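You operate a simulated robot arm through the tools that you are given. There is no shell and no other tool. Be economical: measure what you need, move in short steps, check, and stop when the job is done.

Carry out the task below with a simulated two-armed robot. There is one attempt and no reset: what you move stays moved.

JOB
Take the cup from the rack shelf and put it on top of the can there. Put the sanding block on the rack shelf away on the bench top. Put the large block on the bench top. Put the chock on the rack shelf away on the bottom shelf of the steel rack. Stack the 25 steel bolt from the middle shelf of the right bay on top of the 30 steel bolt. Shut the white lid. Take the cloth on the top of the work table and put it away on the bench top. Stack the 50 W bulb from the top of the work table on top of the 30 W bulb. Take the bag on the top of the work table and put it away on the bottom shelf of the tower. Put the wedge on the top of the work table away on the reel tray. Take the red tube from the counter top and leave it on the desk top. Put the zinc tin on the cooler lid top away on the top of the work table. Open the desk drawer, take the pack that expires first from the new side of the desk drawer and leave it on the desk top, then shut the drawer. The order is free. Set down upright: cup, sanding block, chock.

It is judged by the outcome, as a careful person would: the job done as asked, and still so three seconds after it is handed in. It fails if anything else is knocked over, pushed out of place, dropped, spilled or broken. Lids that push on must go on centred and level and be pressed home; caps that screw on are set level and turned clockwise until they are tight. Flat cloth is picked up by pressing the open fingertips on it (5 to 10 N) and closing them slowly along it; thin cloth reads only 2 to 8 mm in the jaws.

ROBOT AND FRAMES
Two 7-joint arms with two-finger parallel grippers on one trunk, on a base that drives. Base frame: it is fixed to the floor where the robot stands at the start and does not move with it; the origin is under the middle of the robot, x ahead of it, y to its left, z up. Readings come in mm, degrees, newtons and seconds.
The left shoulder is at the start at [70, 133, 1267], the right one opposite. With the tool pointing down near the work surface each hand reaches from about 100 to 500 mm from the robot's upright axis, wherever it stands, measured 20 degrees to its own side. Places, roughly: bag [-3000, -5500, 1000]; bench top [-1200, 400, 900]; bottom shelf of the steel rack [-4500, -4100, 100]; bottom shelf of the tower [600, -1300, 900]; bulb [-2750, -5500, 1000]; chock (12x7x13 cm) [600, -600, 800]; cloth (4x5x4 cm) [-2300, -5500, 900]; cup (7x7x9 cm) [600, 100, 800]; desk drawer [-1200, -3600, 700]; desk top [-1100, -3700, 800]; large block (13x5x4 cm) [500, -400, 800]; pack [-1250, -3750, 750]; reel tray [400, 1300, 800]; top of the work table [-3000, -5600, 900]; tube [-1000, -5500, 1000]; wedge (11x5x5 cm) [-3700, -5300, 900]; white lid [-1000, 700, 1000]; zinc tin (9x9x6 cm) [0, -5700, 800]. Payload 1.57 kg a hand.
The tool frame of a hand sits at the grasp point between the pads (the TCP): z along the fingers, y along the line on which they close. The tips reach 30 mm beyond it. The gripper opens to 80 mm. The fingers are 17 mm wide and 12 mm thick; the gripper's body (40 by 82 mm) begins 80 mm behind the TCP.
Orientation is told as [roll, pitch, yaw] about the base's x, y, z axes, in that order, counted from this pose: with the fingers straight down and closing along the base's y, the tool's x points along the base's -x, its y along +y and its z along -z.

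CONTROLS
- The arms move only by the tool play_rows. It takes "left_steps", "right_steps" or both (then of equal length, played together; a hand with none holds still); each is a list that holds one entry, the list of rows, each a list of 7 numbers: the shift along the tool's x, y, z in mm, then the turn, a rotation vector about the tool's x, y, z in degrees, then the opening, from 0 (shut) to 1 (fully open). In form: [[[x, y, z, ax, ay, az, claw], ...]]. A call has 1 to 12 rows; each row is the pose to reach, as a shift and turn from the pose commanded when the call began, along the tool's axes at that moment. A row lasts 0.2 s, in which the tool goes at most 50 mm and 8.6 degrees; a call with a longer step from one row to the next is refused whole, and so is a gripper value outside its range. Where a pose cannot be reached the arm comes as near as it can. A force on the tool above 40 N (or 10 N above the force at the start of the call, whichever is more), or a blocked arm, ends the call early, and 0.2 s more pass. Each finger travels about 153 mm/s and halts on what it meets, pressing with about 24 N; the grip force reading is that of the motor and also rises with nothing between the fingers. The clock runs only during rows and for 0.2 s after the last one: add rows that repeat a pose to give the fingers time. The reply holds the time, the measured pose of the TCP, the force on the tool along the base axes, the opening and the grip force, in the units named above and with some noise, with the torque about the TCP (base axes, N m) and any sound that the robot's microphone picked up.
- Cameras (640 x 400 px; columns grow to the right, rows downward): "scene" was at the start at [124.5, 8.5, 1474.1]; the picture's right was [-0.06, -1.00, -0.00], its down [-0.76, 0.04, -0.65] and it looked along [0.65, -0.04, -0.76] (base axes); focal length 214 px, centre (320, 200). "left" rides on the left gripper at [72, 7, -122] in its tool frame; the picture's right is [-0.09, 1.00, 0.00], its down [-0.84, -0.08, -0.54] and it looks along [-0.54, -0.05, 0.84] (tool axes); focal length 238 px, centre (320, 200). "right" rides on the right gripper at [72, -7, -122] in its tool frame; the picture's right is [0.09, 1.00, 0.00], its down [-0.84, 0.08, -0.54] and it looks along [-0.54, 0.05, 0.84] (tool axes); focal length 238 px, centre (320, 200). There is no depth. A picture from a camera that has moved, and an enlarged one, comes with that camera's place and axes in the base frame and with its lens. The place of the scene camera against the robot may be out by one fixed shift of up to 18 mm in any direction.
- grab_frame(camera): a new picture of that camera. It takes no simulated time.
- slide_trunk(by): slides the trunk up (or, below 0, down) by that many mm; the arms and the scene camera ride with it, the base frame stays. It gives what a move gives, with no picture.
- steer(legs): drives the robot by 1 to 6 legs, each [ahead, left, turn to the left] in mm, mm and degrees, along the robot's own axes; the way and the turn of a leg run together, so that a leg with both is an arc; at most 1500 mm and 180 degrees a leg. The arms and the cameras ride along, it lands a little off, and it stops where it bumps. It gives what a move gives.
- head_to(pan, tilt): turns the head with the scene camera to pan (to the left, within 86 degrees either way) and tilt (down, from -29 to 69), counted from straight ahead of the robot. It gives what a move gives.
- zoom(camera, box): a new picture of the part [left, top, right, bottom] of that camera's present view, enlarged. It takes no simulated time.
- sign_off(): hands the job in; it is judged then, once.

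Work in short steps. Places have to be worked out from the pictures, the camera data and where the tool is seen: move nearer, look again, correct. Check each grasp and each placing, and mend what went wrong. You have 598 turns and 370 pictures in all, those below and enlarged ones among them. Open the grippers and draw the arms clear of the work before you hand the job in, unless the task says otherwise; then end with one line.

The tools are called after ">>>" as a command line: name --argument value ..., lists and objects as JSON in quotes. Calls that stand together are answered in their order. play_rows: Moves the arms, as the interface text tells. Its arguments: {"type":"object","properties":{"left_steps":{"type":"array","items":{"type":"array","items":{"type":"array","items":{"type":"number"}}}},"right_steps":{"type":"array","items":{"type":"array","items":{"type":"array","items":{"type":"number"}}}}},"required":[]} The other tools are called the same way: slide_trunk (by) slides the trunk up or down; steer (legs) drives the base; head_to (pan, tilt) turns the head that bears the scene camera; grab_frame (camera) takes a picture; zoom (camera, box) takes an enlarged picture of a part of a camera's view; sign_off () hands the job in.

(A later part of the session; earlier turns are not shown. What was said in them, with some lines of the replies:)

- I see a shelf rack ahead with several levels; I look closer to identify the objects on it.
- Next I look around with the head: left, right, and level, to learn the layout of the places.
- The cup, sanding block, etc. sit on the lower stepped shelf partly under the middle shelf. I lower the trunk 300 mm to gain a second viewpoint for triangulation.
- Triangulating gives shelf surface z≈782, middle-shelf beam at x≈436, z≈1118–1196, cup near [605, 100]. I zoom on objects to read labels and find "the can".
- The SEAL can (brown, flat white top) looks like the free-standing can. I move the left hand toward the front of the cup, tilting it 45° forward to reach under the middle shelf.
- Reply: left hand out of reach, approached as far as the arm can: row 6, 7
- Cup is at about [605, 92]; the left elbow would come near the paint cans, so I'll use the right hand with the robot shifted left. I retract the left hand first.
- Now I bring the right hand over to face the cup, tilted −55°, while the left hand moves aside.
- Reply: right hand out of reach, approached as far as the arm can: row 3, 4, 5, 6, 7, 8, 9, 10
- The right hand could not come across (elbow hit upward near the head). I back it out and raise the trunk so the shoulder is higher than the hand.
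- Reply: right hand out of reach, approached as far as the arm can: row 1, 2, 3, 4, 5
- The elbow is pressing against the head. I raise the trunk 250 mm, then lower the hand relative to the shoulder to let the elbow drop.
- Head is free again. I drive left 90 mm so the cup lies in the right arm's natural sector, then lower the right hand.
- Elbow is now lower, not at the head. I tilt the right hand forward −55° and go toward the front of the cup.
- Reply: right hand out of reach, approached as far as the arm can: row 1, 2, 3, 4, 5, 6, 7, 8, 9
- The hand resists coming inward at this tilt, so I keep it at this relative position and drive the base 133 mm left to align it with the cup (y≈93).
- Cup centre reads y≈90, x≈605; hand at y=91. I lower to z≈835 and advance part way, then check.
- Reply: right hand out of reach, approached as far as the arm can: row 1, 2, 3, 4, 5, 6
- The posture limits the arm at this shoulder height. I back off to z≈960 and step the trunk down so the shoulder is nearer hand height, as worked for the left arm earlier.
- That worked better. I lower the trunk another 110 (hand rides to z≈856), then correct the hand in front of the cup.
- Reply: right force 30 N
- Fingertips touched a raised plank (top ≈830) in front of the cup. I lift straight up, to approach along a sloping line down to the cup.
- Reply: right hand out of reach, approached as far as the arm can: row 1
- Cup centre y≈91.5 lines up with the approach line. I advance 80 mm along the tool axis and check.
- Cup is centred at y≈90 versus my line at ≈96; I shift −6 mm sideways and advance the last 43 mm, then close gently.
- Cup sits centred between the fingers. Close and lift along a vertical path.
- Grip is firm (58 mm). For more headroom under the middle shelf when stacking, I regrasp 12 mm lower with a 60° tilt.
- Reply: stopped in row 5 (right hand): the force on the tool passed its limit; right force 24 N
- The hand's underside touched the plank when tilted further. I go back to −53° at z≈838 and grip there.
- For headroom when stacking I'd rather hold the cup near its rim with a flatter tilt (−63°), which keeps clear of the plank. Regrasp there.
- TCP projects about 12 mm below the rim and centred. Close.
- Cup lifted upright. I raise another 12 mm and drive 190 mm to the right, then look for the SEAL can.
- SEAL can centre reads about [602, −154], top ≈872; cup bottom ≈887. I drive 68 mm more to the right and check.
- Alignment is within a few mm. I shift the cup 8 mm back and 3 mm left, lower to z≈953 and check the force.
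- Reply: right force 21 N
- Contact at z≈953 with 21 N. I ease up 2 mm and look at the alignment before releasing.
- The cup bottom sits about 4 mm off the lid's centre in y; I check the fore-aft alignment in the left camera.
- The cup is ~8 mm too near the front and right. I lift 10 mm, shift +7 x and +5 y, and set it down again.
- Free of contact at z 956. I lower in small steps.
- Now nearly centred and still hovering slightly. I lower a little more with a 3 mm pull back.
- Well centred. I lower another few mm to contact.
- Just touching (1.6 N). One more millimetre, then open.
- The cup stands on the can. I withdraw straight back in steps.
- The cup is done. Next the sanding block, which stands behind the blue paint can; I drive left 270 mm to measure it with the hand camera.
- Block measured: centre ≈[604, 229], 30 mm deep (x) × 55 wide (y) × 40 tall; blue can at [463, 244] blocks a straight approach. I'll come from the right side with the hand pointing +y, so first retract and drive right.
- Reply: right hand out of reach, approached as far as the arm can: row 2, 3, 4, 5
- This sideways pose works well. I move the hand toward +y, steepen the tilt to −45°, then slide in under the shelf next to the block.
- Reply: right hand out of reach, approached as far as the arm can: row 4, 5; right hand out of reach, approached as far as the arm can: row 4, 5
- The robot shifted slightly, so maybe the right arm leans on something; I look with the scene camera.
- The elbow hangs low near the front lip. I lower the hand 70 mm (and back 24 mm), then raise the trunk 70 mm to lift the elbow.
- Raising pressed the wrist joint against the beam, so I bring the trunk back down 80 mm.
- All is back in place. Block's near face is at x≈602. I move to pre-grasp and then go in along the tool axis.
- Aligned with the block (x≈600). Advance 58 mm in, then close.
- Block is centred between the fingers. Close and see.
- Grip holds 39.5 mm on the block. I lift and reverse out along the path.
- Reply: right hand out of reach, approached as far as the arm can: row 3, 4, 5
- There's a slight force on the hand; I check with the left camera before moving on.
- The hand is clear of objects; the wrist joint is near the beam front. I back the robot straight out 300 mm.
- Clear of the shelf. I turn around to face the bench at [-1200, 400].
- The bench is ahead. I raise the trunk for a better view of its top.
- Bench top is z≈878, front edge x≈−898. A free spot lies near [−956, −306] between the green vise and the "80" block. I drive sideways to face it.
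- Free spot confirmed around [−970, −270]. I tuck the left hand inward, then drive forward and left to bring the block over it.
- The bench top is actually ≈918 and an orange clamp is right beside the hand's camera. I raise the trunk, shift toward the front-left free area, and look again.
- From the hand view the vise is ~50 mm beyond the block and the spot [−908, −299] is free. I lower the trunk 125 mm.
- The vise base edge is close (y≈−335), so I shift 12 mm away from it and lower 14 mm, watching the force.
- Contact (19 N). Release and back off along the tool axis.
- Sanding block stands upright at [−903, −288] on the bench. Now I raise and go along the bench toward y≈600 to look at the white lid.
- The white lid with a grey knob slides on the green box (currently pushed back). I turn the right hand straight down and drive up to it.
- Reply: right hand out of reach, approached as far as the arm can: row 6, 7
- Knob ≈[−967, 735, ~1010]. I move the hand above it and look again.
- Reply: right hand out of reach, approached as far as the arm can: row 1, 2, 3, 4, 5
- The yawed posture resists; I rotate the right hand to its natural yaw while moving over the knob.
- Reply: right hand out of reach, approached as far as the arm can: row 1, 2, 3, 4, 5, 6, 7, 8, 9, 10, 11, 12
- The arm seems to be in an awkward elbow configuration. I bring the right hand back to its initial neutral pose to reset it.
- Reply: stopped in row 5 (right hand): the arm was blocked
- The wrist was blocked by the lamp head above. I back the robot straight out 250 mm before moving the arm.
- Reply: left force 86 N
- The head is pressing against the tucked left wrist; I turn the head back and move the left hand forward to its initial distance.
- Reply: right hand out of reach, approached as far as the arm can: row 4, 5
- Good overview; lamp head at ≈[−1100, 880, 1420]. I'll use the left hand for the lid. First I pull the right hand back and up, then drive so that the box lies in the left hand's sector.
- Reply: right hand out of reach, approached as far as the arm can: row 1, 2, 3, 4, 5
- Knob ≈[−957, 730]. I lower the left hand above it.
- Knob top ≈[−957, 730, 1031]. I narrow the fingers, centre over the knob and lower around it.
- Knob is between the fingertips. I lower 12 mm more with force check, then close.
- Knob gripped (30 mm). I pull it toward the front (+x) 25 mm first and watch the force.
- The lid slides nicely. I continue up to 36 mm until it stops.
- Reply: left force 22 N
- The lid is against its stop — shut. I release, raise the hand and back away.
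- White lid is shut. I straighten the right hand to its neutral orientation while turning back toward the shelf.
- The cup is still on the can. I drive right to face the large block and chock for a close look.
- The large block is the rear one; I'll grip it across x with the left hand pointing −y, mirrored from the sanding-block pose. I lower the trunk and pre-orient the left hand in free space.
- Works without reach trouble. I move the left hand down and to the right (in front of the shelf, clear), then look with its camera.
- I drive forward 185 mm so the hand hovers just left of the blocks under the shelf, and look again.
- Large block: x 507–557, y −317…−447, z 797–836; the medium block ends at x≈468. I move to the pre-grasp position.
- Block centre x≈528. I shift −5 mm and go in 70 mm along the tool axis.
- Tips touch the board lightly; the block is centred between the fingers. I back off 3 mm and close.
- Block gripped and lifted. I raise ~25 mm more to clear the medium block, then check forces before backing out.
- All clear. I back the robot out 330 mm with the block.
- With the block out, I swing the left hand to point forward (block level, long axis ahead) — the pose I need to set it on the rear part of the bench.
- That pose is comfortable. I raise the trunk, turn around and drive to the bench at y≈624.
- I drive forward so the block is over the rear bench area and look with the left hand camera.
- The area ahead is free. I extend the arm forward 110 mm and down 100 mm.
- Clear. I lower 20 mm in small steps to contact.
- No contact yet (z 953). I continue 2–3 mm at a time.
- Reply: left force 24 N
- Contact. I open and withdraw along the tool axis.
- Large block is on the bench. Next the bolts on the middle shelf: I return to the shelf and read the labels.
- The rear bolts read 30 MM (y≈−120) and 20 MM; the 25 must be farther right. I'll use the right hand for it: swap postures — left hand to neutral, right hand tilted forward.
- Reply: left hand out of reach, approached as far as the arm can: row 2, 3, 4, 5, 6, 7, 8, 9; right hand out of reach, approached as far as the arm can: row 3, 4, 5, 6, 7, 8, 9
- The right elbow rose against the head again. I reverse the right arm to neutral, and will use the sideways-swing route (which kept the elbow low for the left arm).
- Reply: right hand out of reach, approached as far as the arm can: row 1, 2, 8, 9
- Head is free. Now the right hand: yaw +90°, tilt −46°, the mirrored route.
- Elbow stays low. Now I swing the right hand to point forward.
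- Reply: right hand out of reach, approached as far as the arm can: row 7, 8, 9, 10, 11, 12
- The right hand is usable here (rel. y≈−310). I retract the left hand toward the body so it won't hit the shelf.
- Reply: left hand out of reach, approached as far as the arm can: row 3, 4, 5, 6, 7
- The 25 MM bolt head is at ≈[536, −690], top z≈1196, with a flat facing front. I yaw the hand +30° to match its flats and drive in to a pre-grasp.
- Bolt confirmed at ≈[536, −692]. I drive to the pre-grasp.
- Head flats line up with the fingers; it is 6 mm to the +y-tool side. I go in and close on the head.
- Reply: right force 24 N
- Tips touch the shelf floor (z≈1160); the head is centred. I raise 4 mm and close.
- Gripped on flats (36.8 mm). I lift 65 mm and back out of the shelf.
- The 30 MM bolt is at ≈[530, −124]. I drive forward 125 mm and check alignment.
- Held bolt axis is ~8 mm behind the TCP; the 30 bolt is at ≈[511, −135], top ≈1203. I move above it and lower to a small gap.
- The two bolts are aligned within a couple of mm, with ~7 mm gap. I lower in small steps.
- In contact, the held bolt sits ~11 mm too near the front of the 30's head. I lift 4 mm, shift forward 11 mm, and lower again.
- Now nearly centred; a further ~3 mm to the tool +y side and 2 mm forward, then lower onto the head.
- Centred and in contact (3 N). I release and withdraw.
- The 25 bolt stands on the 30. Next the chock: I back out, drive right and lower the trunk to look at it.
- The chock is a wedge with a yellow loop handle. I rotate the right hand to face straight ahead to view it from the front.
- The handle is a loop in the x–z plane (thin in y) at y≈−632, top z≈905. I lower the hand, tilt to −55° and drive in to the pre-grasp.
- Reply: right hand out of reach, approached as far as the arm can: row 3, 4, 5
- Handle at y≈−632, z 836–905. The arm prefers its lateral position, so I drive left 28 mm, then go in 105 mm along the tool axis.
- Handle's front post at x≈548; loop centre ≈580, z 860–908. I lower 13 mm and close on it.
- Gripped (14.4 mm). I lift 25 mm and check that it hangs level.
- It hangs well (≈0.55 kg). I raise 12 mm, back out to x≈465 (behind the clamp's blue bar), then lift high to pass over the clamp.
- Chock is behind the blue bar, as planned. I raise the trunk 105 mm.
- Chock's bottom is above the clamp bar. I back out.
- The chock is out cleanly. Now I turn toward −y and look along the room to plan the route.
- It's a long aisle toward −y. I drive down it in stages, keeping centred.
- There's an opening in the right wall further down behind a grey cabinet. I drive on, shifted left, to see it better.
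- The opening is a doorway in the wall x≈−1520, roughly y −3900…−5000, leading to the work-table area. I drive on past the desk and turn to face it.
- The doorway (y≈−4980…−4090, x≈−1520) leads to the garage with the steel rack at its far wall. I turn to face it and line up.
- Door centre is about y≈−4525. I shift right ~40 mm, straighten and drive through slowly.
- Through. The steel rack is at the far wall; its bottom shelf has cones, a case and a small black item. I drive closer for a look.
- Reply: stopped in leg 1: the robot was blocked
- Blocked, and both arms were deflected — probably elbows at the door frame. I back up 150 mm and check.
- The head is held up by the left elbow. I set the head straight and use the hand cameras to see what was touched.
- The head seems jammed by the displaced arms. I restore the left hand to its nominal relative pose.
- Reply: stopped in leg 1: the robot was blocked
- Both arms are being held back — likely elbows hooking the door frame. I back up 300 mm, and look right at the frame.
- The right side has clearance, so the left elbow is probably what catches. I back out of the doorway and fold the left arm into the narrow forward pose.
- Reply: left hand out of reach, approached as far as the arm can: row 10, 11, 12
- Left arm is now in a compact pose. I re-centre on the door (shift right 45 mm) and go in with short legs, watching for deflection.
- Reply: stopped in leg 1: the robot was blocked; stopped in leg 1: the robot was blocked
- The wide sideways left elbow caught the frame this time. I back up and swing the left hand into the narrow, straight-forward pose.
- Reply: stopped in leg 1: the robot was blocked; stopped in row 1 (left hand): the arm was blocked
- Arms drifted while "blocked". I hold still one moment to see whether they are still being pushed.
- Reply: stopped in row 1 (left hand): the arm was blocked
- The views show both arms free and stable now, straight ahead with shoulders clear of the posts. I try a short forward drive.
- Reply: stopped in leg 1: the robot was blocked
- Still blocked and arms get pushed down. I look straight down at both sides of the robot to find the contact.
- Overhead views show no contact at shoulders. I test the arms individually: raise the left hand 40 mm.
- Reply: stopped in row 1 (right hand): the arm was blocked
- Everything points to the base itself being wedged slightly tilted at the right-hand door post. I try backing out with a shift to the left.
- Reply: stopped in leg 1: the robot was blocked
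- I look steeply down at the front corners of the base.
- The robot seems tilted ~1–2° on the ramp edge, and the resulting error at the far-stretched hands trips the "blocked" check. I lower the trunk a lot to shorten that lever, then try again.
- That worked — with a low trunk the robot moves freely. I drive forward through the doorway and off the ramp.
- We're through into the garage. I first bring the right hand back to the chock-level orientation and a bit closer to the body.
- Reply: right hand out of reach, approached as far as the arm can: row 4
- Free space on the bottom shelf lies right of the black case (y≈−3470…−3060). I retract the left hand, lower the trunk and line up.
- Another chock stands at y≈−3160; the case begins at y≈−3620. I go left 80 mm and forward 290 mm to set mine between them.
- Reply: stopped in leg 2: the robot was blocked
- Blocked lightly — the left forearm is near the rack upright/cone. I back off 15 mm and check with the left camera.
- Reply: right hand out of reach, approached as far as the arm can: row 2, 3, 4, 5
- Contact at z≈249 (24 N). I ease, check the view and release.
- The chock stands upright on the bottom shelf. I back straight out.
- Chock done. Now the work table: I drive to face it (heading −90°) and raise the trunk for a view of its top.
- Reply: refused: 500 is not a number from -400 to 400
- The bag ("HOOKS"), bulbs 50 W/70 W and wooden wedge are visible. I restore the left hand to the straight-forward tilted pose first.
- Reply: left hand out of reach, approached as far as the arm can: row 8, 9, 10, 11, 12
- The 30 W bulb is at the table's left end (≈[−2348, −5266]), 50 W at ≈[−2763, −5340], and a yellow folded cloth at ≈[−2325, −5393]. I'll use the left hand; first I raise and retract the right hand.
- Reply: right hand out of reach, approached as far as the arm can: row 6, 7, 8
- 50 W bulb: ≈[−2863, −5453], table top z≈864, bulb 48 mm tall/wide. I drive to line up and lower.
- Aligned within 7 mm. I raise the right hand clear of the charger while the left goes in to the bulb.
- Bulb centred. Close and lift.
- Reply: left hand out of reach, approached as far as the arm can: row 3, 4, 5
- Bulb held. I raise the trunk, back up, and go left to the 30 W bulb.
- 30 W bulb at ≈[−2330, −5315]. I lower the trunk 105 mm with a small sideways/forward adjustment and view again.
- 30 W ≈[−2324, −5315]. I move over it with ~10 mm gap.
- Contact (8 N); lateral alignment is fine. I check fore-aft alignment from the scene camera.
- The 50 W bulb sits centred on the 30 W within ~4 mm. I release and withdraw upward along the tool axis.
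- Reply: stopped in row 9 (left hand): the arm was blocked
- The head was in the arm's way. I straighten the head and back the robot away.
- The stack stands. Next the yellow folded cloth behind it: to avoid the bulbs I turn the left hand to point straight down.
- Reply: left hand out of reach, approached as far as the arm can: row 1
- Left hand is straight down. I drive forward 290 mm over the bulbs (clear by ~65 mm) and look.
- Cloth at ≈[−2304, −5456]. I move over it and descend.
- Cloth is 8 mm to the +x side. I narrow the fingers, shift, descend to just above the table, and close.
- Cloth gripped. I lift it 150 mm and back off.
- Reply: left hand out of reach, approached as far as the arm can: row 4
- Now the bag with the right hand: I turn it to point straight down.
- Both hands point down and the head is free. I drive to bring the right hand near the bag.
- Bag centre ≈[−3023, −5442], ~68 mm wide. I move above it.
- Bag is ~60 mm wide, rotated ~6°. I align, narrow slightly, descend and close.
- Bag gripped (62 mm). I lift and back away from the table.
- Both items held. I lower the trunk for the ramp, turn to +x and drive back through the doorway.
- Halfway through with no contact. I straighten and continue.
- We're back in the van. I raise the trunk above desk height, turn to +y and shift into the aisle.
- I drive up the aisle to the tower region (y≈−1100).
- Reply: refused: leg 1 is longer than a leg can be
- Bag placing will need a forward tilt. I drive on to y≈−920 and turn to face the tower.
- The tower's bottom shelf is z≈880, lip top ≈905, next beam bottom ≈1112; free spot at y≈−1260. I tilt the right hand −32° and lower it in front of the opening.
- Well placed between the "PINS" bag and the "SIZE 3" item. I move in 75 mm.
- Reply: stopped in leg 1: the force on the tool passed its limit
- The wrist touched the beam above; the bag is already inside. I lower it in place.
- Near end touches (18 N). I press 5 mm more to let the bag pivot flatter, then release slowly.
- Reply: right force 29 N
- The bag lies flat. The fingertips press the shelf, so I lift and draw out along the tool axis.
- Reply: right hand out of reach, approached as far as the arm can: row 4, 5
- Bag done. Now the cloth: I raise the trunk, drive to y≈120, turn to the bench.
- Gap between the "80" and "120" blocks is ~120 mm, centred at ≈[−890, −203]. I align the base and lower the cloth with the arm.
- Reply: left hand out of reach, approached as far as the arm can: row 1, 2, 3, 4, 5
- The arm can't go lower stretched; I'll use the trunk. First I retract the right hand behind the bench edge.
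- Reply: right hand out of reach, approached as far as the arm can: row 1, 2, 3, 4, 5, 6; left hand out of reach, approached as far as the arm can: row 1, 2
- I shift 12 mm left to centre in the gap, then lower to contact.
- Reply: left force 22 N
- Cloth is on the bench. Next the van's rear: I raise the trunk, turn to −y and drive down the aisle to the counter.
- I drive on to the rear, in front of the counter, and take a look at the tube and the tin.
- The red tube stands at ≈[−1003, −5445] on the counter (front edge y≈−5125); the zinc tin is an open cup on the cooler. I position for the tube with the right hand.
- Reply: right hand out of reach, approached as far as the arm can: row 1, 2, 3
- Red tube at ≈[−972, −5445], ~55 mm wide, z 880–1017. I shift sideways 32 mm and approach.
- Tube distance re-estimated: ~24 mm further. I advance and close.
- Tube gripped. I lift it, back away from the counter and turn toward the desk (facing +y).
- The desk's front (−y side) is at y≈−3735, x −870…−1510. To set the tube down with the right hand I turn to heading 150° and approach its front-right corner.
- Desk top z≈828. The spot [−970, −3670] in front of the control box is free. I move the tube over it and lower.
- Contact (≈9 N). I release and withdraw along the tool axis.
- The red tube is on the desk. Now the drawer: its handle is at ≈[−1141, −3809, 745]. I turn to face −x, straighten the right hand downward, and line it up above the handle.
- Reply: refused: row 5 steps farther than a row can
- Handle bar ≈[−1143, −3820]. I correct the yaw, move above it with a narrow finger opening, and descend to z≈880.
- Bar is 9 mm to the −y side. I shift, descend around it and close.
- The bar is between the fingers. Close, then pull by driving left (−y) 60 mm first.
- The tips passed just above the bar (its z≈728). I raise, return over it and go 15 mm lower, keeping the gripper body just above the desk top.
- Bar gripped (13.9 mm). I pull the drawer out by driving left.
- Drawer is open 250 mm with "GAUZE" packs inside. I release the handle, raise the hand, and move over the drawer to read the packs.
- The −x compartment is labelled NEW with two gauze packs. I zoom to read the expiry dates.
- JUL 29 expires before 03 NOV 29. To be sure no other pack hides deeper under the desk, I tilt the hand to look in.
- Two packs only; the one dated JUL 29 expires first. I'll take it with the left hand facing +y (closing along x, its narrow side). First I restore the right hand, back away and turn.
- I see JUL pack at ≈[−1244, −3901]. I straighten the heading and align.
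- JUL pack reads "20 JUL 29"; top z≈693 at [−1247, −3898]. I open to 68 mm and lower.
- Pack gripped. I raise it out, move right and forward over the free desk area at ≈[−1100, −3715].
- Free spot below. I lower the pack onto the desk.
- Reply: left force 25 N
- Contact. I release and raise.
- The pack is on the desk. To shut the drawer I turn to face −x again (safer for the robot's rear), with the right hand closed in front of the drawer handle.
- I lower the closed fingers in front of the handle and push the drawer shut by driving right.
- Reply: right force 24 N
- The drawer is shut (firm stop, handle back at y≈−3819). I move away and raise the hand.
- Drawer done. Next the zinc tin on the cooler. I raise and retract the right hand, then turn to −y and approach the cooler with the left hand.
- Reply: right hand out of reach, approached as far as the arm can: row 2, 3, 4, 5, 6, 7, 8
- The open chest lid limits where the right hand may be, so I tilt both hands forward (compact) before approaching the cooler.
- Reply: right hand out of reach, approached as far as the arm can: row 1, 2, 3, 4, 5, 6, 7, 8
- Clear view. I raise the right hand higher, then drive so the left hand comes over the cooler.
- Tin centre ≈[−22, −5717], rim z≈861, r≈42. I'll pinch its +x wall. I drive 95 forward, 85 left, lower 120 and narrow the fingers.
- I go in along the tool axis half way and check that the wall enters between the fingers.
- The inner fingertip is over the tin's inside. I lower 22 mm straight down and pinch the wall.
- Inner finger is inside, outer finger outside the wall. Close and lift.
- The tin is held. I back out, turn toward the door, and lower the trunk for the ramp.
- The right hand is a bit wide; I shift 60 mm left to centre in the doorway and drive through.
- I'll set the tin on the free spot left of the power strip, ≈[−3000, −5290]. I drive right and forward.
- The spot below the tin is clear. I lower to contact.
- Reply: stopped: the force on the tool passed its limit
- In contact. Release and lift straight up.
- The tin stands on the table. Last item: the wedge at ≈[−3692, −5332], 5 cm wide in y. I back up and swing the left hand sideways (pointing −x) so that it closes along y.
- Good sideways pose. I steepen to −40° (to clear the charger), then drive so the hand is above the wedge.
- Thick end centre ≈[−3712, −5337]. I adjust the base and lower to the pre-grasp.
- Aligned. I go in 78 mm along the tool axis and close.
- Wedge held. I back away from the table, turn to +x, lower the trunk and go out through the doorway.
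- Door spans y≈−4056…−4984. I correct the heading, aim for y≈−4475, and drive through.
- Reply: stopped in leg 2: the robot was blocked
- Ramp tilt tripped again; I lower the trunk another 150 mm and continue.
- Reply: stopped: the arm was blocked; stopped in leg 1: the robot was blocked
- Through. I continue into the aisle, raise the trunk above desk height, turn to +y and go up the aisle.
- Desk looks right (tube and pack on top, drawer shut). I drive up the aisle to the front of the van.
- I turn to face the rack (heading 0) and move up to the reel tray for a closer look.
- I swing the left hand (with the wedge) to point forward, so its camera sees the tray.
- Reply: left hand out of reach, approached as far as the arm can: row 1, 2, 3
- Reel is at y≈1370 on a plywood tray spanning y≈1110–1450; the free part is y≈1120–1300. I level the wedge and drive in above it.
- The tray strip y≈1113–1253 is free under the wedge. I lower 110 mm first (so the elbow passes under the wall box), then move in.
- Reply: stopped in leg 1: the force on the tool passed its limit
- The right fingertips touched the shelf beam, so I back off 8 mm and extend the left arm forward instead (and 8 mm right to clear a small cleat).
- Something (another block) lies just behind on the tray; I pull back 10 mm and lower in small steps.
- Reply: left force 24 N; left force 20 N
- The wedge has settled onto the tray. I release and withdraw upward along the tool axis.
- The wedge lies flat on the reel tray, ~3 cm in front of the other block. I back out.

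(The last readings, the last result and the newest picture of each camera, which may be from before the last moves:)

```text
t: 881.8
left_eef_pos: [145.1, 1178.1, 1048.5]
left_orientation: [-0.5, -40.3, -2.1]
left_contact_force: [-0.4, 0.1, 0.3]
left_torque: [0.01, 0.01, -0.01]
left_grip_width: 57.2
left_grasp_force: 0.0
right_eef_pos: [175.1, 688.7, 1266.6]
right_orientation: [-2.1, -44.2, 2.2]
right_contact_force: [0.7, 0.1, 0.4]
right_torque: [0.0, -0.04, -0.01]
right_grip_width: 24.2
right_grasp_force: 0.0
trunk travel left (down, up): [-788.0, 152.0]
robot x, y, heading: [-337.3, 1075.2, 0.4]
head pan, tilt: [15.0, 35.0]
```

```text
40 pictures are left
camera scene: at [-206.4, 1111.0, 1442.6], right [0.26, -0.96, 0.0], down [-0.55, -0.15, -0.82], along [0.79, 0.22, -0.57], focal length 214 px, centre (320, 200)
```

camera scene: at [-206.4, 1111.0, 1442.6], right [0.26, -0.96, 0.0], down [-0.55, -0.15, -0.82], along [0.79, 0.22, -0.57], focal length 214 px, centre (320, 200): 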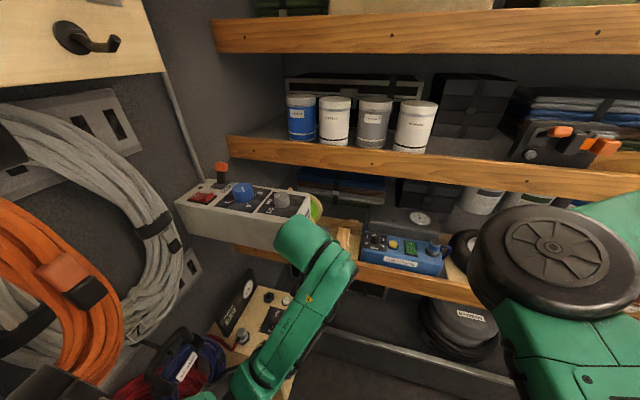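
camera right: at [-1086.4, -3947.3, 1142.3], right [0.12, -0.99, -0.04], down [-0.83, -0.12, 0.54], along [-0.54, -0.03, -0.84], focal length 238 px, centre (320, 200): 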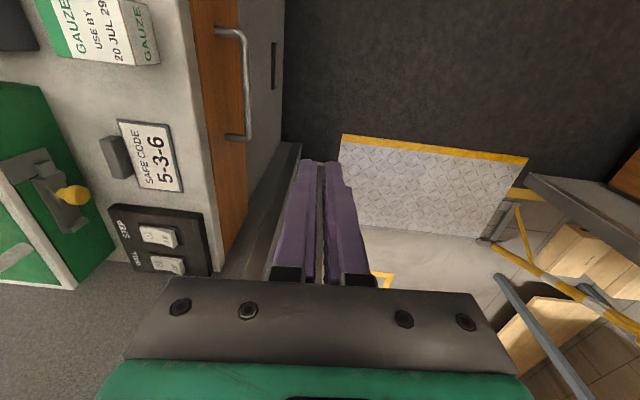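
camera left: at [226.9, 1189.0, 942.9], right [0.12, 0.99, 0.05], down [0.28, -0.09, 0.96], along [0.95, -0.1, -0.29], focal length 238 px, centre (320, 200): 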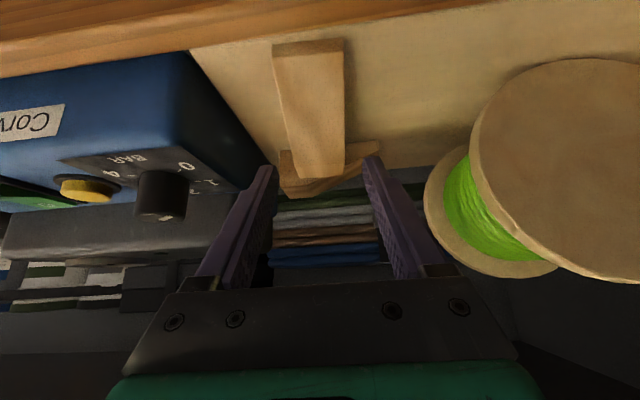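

All items are placed. I do a final check of the rack: drive to y≈−100 and look at the cup and bolts.

>>> steer --legs '[[0, -1150, 0]]'

>>> play_rows --left_steps '[[[0, 0, 0, 0, 0, 0, 1], [0, 0, 0, 0, 0, 0, 1]]]' --right_steps '[[[0, 0, 0, 0, 0, 0, 0.7], [0, 0, 0, 0, 0, 0, 1]]]'

>>> head_to --pan -5 --tilt 25

>>> grab_frame --camera "scene"

```text
t: 887.7
left_eef_pos: [166.4, 22.5, 1047.4]
left_orientation: [-0.4, -40.2, -0.1]
left_contact_force: [0.2, 0.7, 0.8]
left_torque: [0.0, 0.03, 0.03]
left_grip_width: 57.4
left_grasp_force: 0.1
right_eef_pos: [213.5, -464.2, 1267.8]
right_orientation: [-2.1, -44.3, 4.0]
right_contact_force: [0.0, 0.2, 0.3]
right_torque: [-0.02, -0.03, 0.06]
right_grip_width: 24.1
right_grasp_force: 0.0
trunk travel left (down, up): [-788.0, 152.0]
robot x, y, heading: [-314.9, -98.4, 2.2]
head pan, tilt: [15.0, 35.0]
```

```text
t: 888.3
left_eef_pos: [165.9, 22.2, 1048.3]
left_orientation: [-0.5, -40.3, -0.1]
left_contact_force: [0.4, 0.8, 0.0]
left_torque: [0.0, 0.01, -0.01]
left_grip_width: 80.1
left_grasp_force: 0.0
right_eef_pos: [213.0, -464.8, 1268.4]
right_orientation: [-2.0, -44.2, 4.1]
right_contact_force: [-0.1, 0.5, -0.8]
right_torque: [0.0, 0.01, 0.0]
right_grip_width: 79.9
right_grasp_force: 0.0
trunk travel left (down, up): [-788.0, 152.0]
robot x, y, heading: [-314.2, -97.0, 2.1]
head pan, tilt: [15.0, 35.0]
```

```text
t: 889.1
left_eef_pos: [167.5, 21.3, 1047.7]
left_orientation: [-0.4, -40.3, -0.1]
left_contact_force: [0.7, -0.3, 0.6]
left_torque: [0.04, 0.01, -0.02]
left_grip_width: 79.9
left_grasp_force: 0.1
right_eef_pos: [213.6, -464.7, 1269.0]
right_orientation: [-2.0, -44.3, 4.0]
right_contact_force: [0.0, -0.7, 0.5]
right_torque: [0.02, 0.0, 0.02]
right_grip_width: 80.0
right_grasp_force: 0.2
trunk travel left (down, up): [-788.0, 152.0]
robot x, y, heading: [-311.4, -97.0, 2.1]
head pan, tilt: [-5.0, 25.0]
```

```text
39 pictures are left
camera scene: at [-173.7, -86.5, 1458.4], right [-0.05, -1.0, 0.0], down [-0.42, 0.02, -0.91], along [0.91, -0.04, -0.42], focal length 214 px, centre (320, 200)
```

scene: 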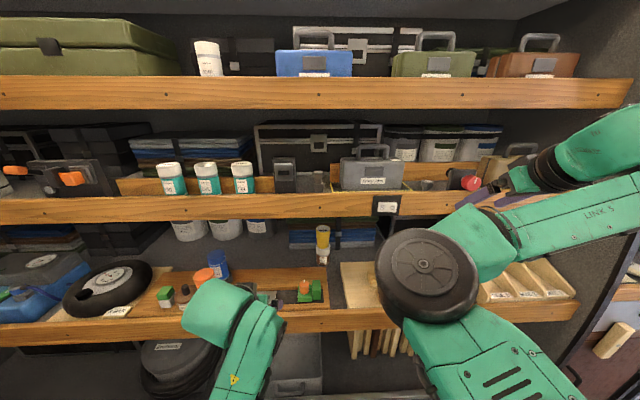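

>>> zoom --camera "scene" --box '[280, 150, 440, 280]'

>>> steer --legs '[[0, 0, 178]]'

>>> head_to --pan 0 --tilt 35

>>> grab_frame --camera "scene"

```text
3.08 times, centred on (360, 215) of scene
camera zoom: at [-173.7, -86.5, 1458.4], right [-0.05, -1.0, 0.0], down [-0.42, 0.02, -0.91], along [0.91, -0.04, -0.42], focal length 660 px, centre (197, 154)
```

zoom: 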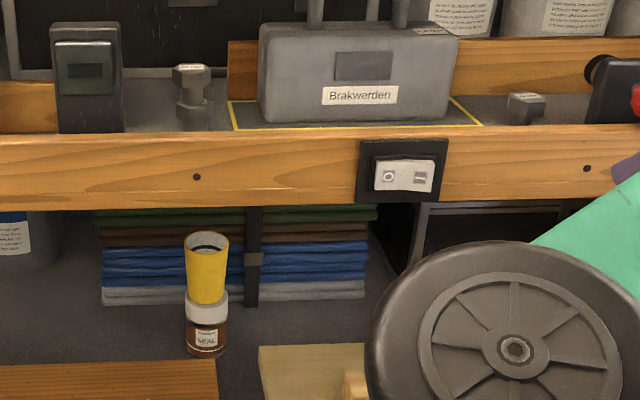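

```text
t: 896.6
left_eef_pos: [-801.5, -163.8, 1047.6]
left_orientation: [-0.5, -40.3, 173.7]
left_contact_force: [0.4, -0.4, -0.7]
left_torque: [0.0, 0.03, -0.02]
left_grip_width: 80.0
left_grasp_force: 0.0
right_eef_pos: [-796.2, 325.8, 1267.0]
right_orientation: [-2.1, -44.3, 177.8]
right_contact_force: [0.2, -0.1, -0.4]
right_torque: [0.0, -0.01, 0.01]
right_grip_width: 79.9
right_grasp_force: 0.1
trunk travel left (down, up): [-788.0, 152.0]
robot x, y, heading: [-310.4, -95.3, 176.0]
head pan, tilt: [-5.0, 25.0]
```

```text
t: 897.4
left_eef_pos: [-801.6, -163.3, 1046.4]
left_orientation: [-0.4, -40.4, 173.6]
left_contact_force: [-0.3, 0.0, 0.5]
left_torque: [0.01, 0.0, 0.0]
left_grip_width: 79.8
left_grasp_force: 0.1
right_eef_pos: [-795.8, 325.7, 1267.4]
right_orientation: [-2.0, -44.4, 177.7]
right_contact_force: [-0.4, 0.6, 0.2]
right_torque: [-0.06, -0.04, -0.02]
right_grip_width: 80.1
right_grasp_force: 0.1
trunk travel left (down, up): [-788.0, 152.0]
robot x, y, heading: [-313.8, -95.1, 175.9]
head pan, tilt: [0.0, 35.0]
```

```text
37 pictures are left
camera scene: at [-453.9, -74.4, 1442.7], right [0.07, 1.0, 0.0], down [0.57, -0.04, -0.82], along [-0.82, 0.06, -0.57], focal length 214 px, centre (320, 200)
```

scene: 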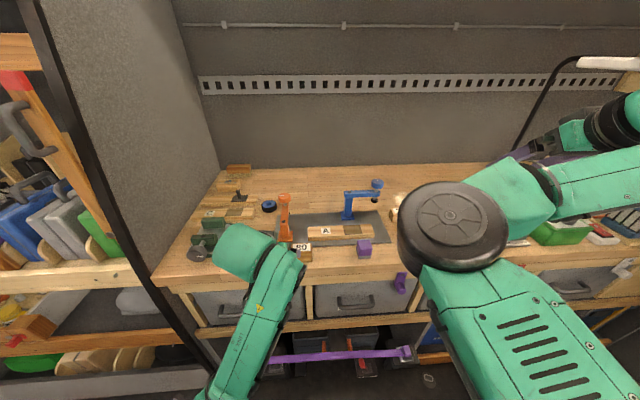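

Cup and bolt stack are intact. One last look at the bench items with the left camera.

>>> grab_frame --camera "left"

```text
36 pictures are left
camera left: at [-670.3, -185.8, 1092.8], right [-0.19, -0.98, 0.05], down [-0.28, 0.1, 0.96], along [-0.94, 0.16, -0.29], focal length 238 px, centre (320, 200)
```

left: 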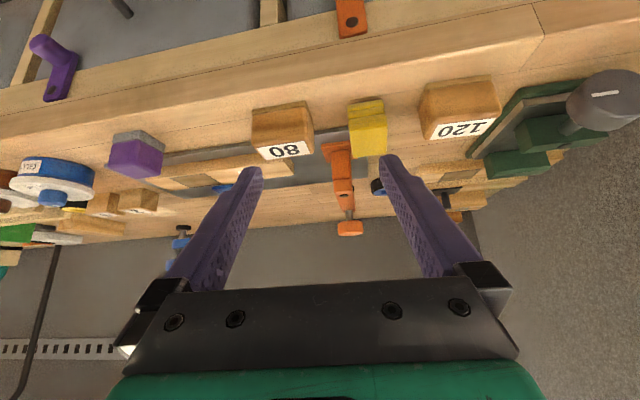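

Everything is in place; I back clear and hand in.

>>> steer --legs '[[-100, 0, 0]]'

>>> sign_off

```text
t: 898.5
left_eef_pos: [-702.8, -170.9, 1046.1]
left_orientation: [-0.5, -40.2, 173.8]
left_contact_force: [0.0, -0.2, 1.1]
left_torque: [0.0, 0.01, 0.02]
left_grip_width: 80.1
left_grasp_force: 0.0
right_eef_pos: [-698.7, 317.9, 1266.1]
right_orientation: [-2.0, -44.2, 177.9]
right_contact_force: [-1.1, -0.9, 0.5]
right_torque: [-0.01, 0.02, -0.01]
right_grip_width: 80.0
right_grasp_force: 0.1
trunk travel left (down, up): [-788.0, 152.0]
robot x, y, heading: [-213.2, -98.7, 176.3]
head pan, tilt: [0.0, 35.0]
```

```text
The job is handed in.
```

All thirteen parts of the job are done and it is handed in, with two choices of mine to note: I took the flat-topped SEAL can on the rack shelf as "the can" for the cup, and the gauze pack on the desk is the one dated 20 JUL 29, the earlier of the two on the new side.
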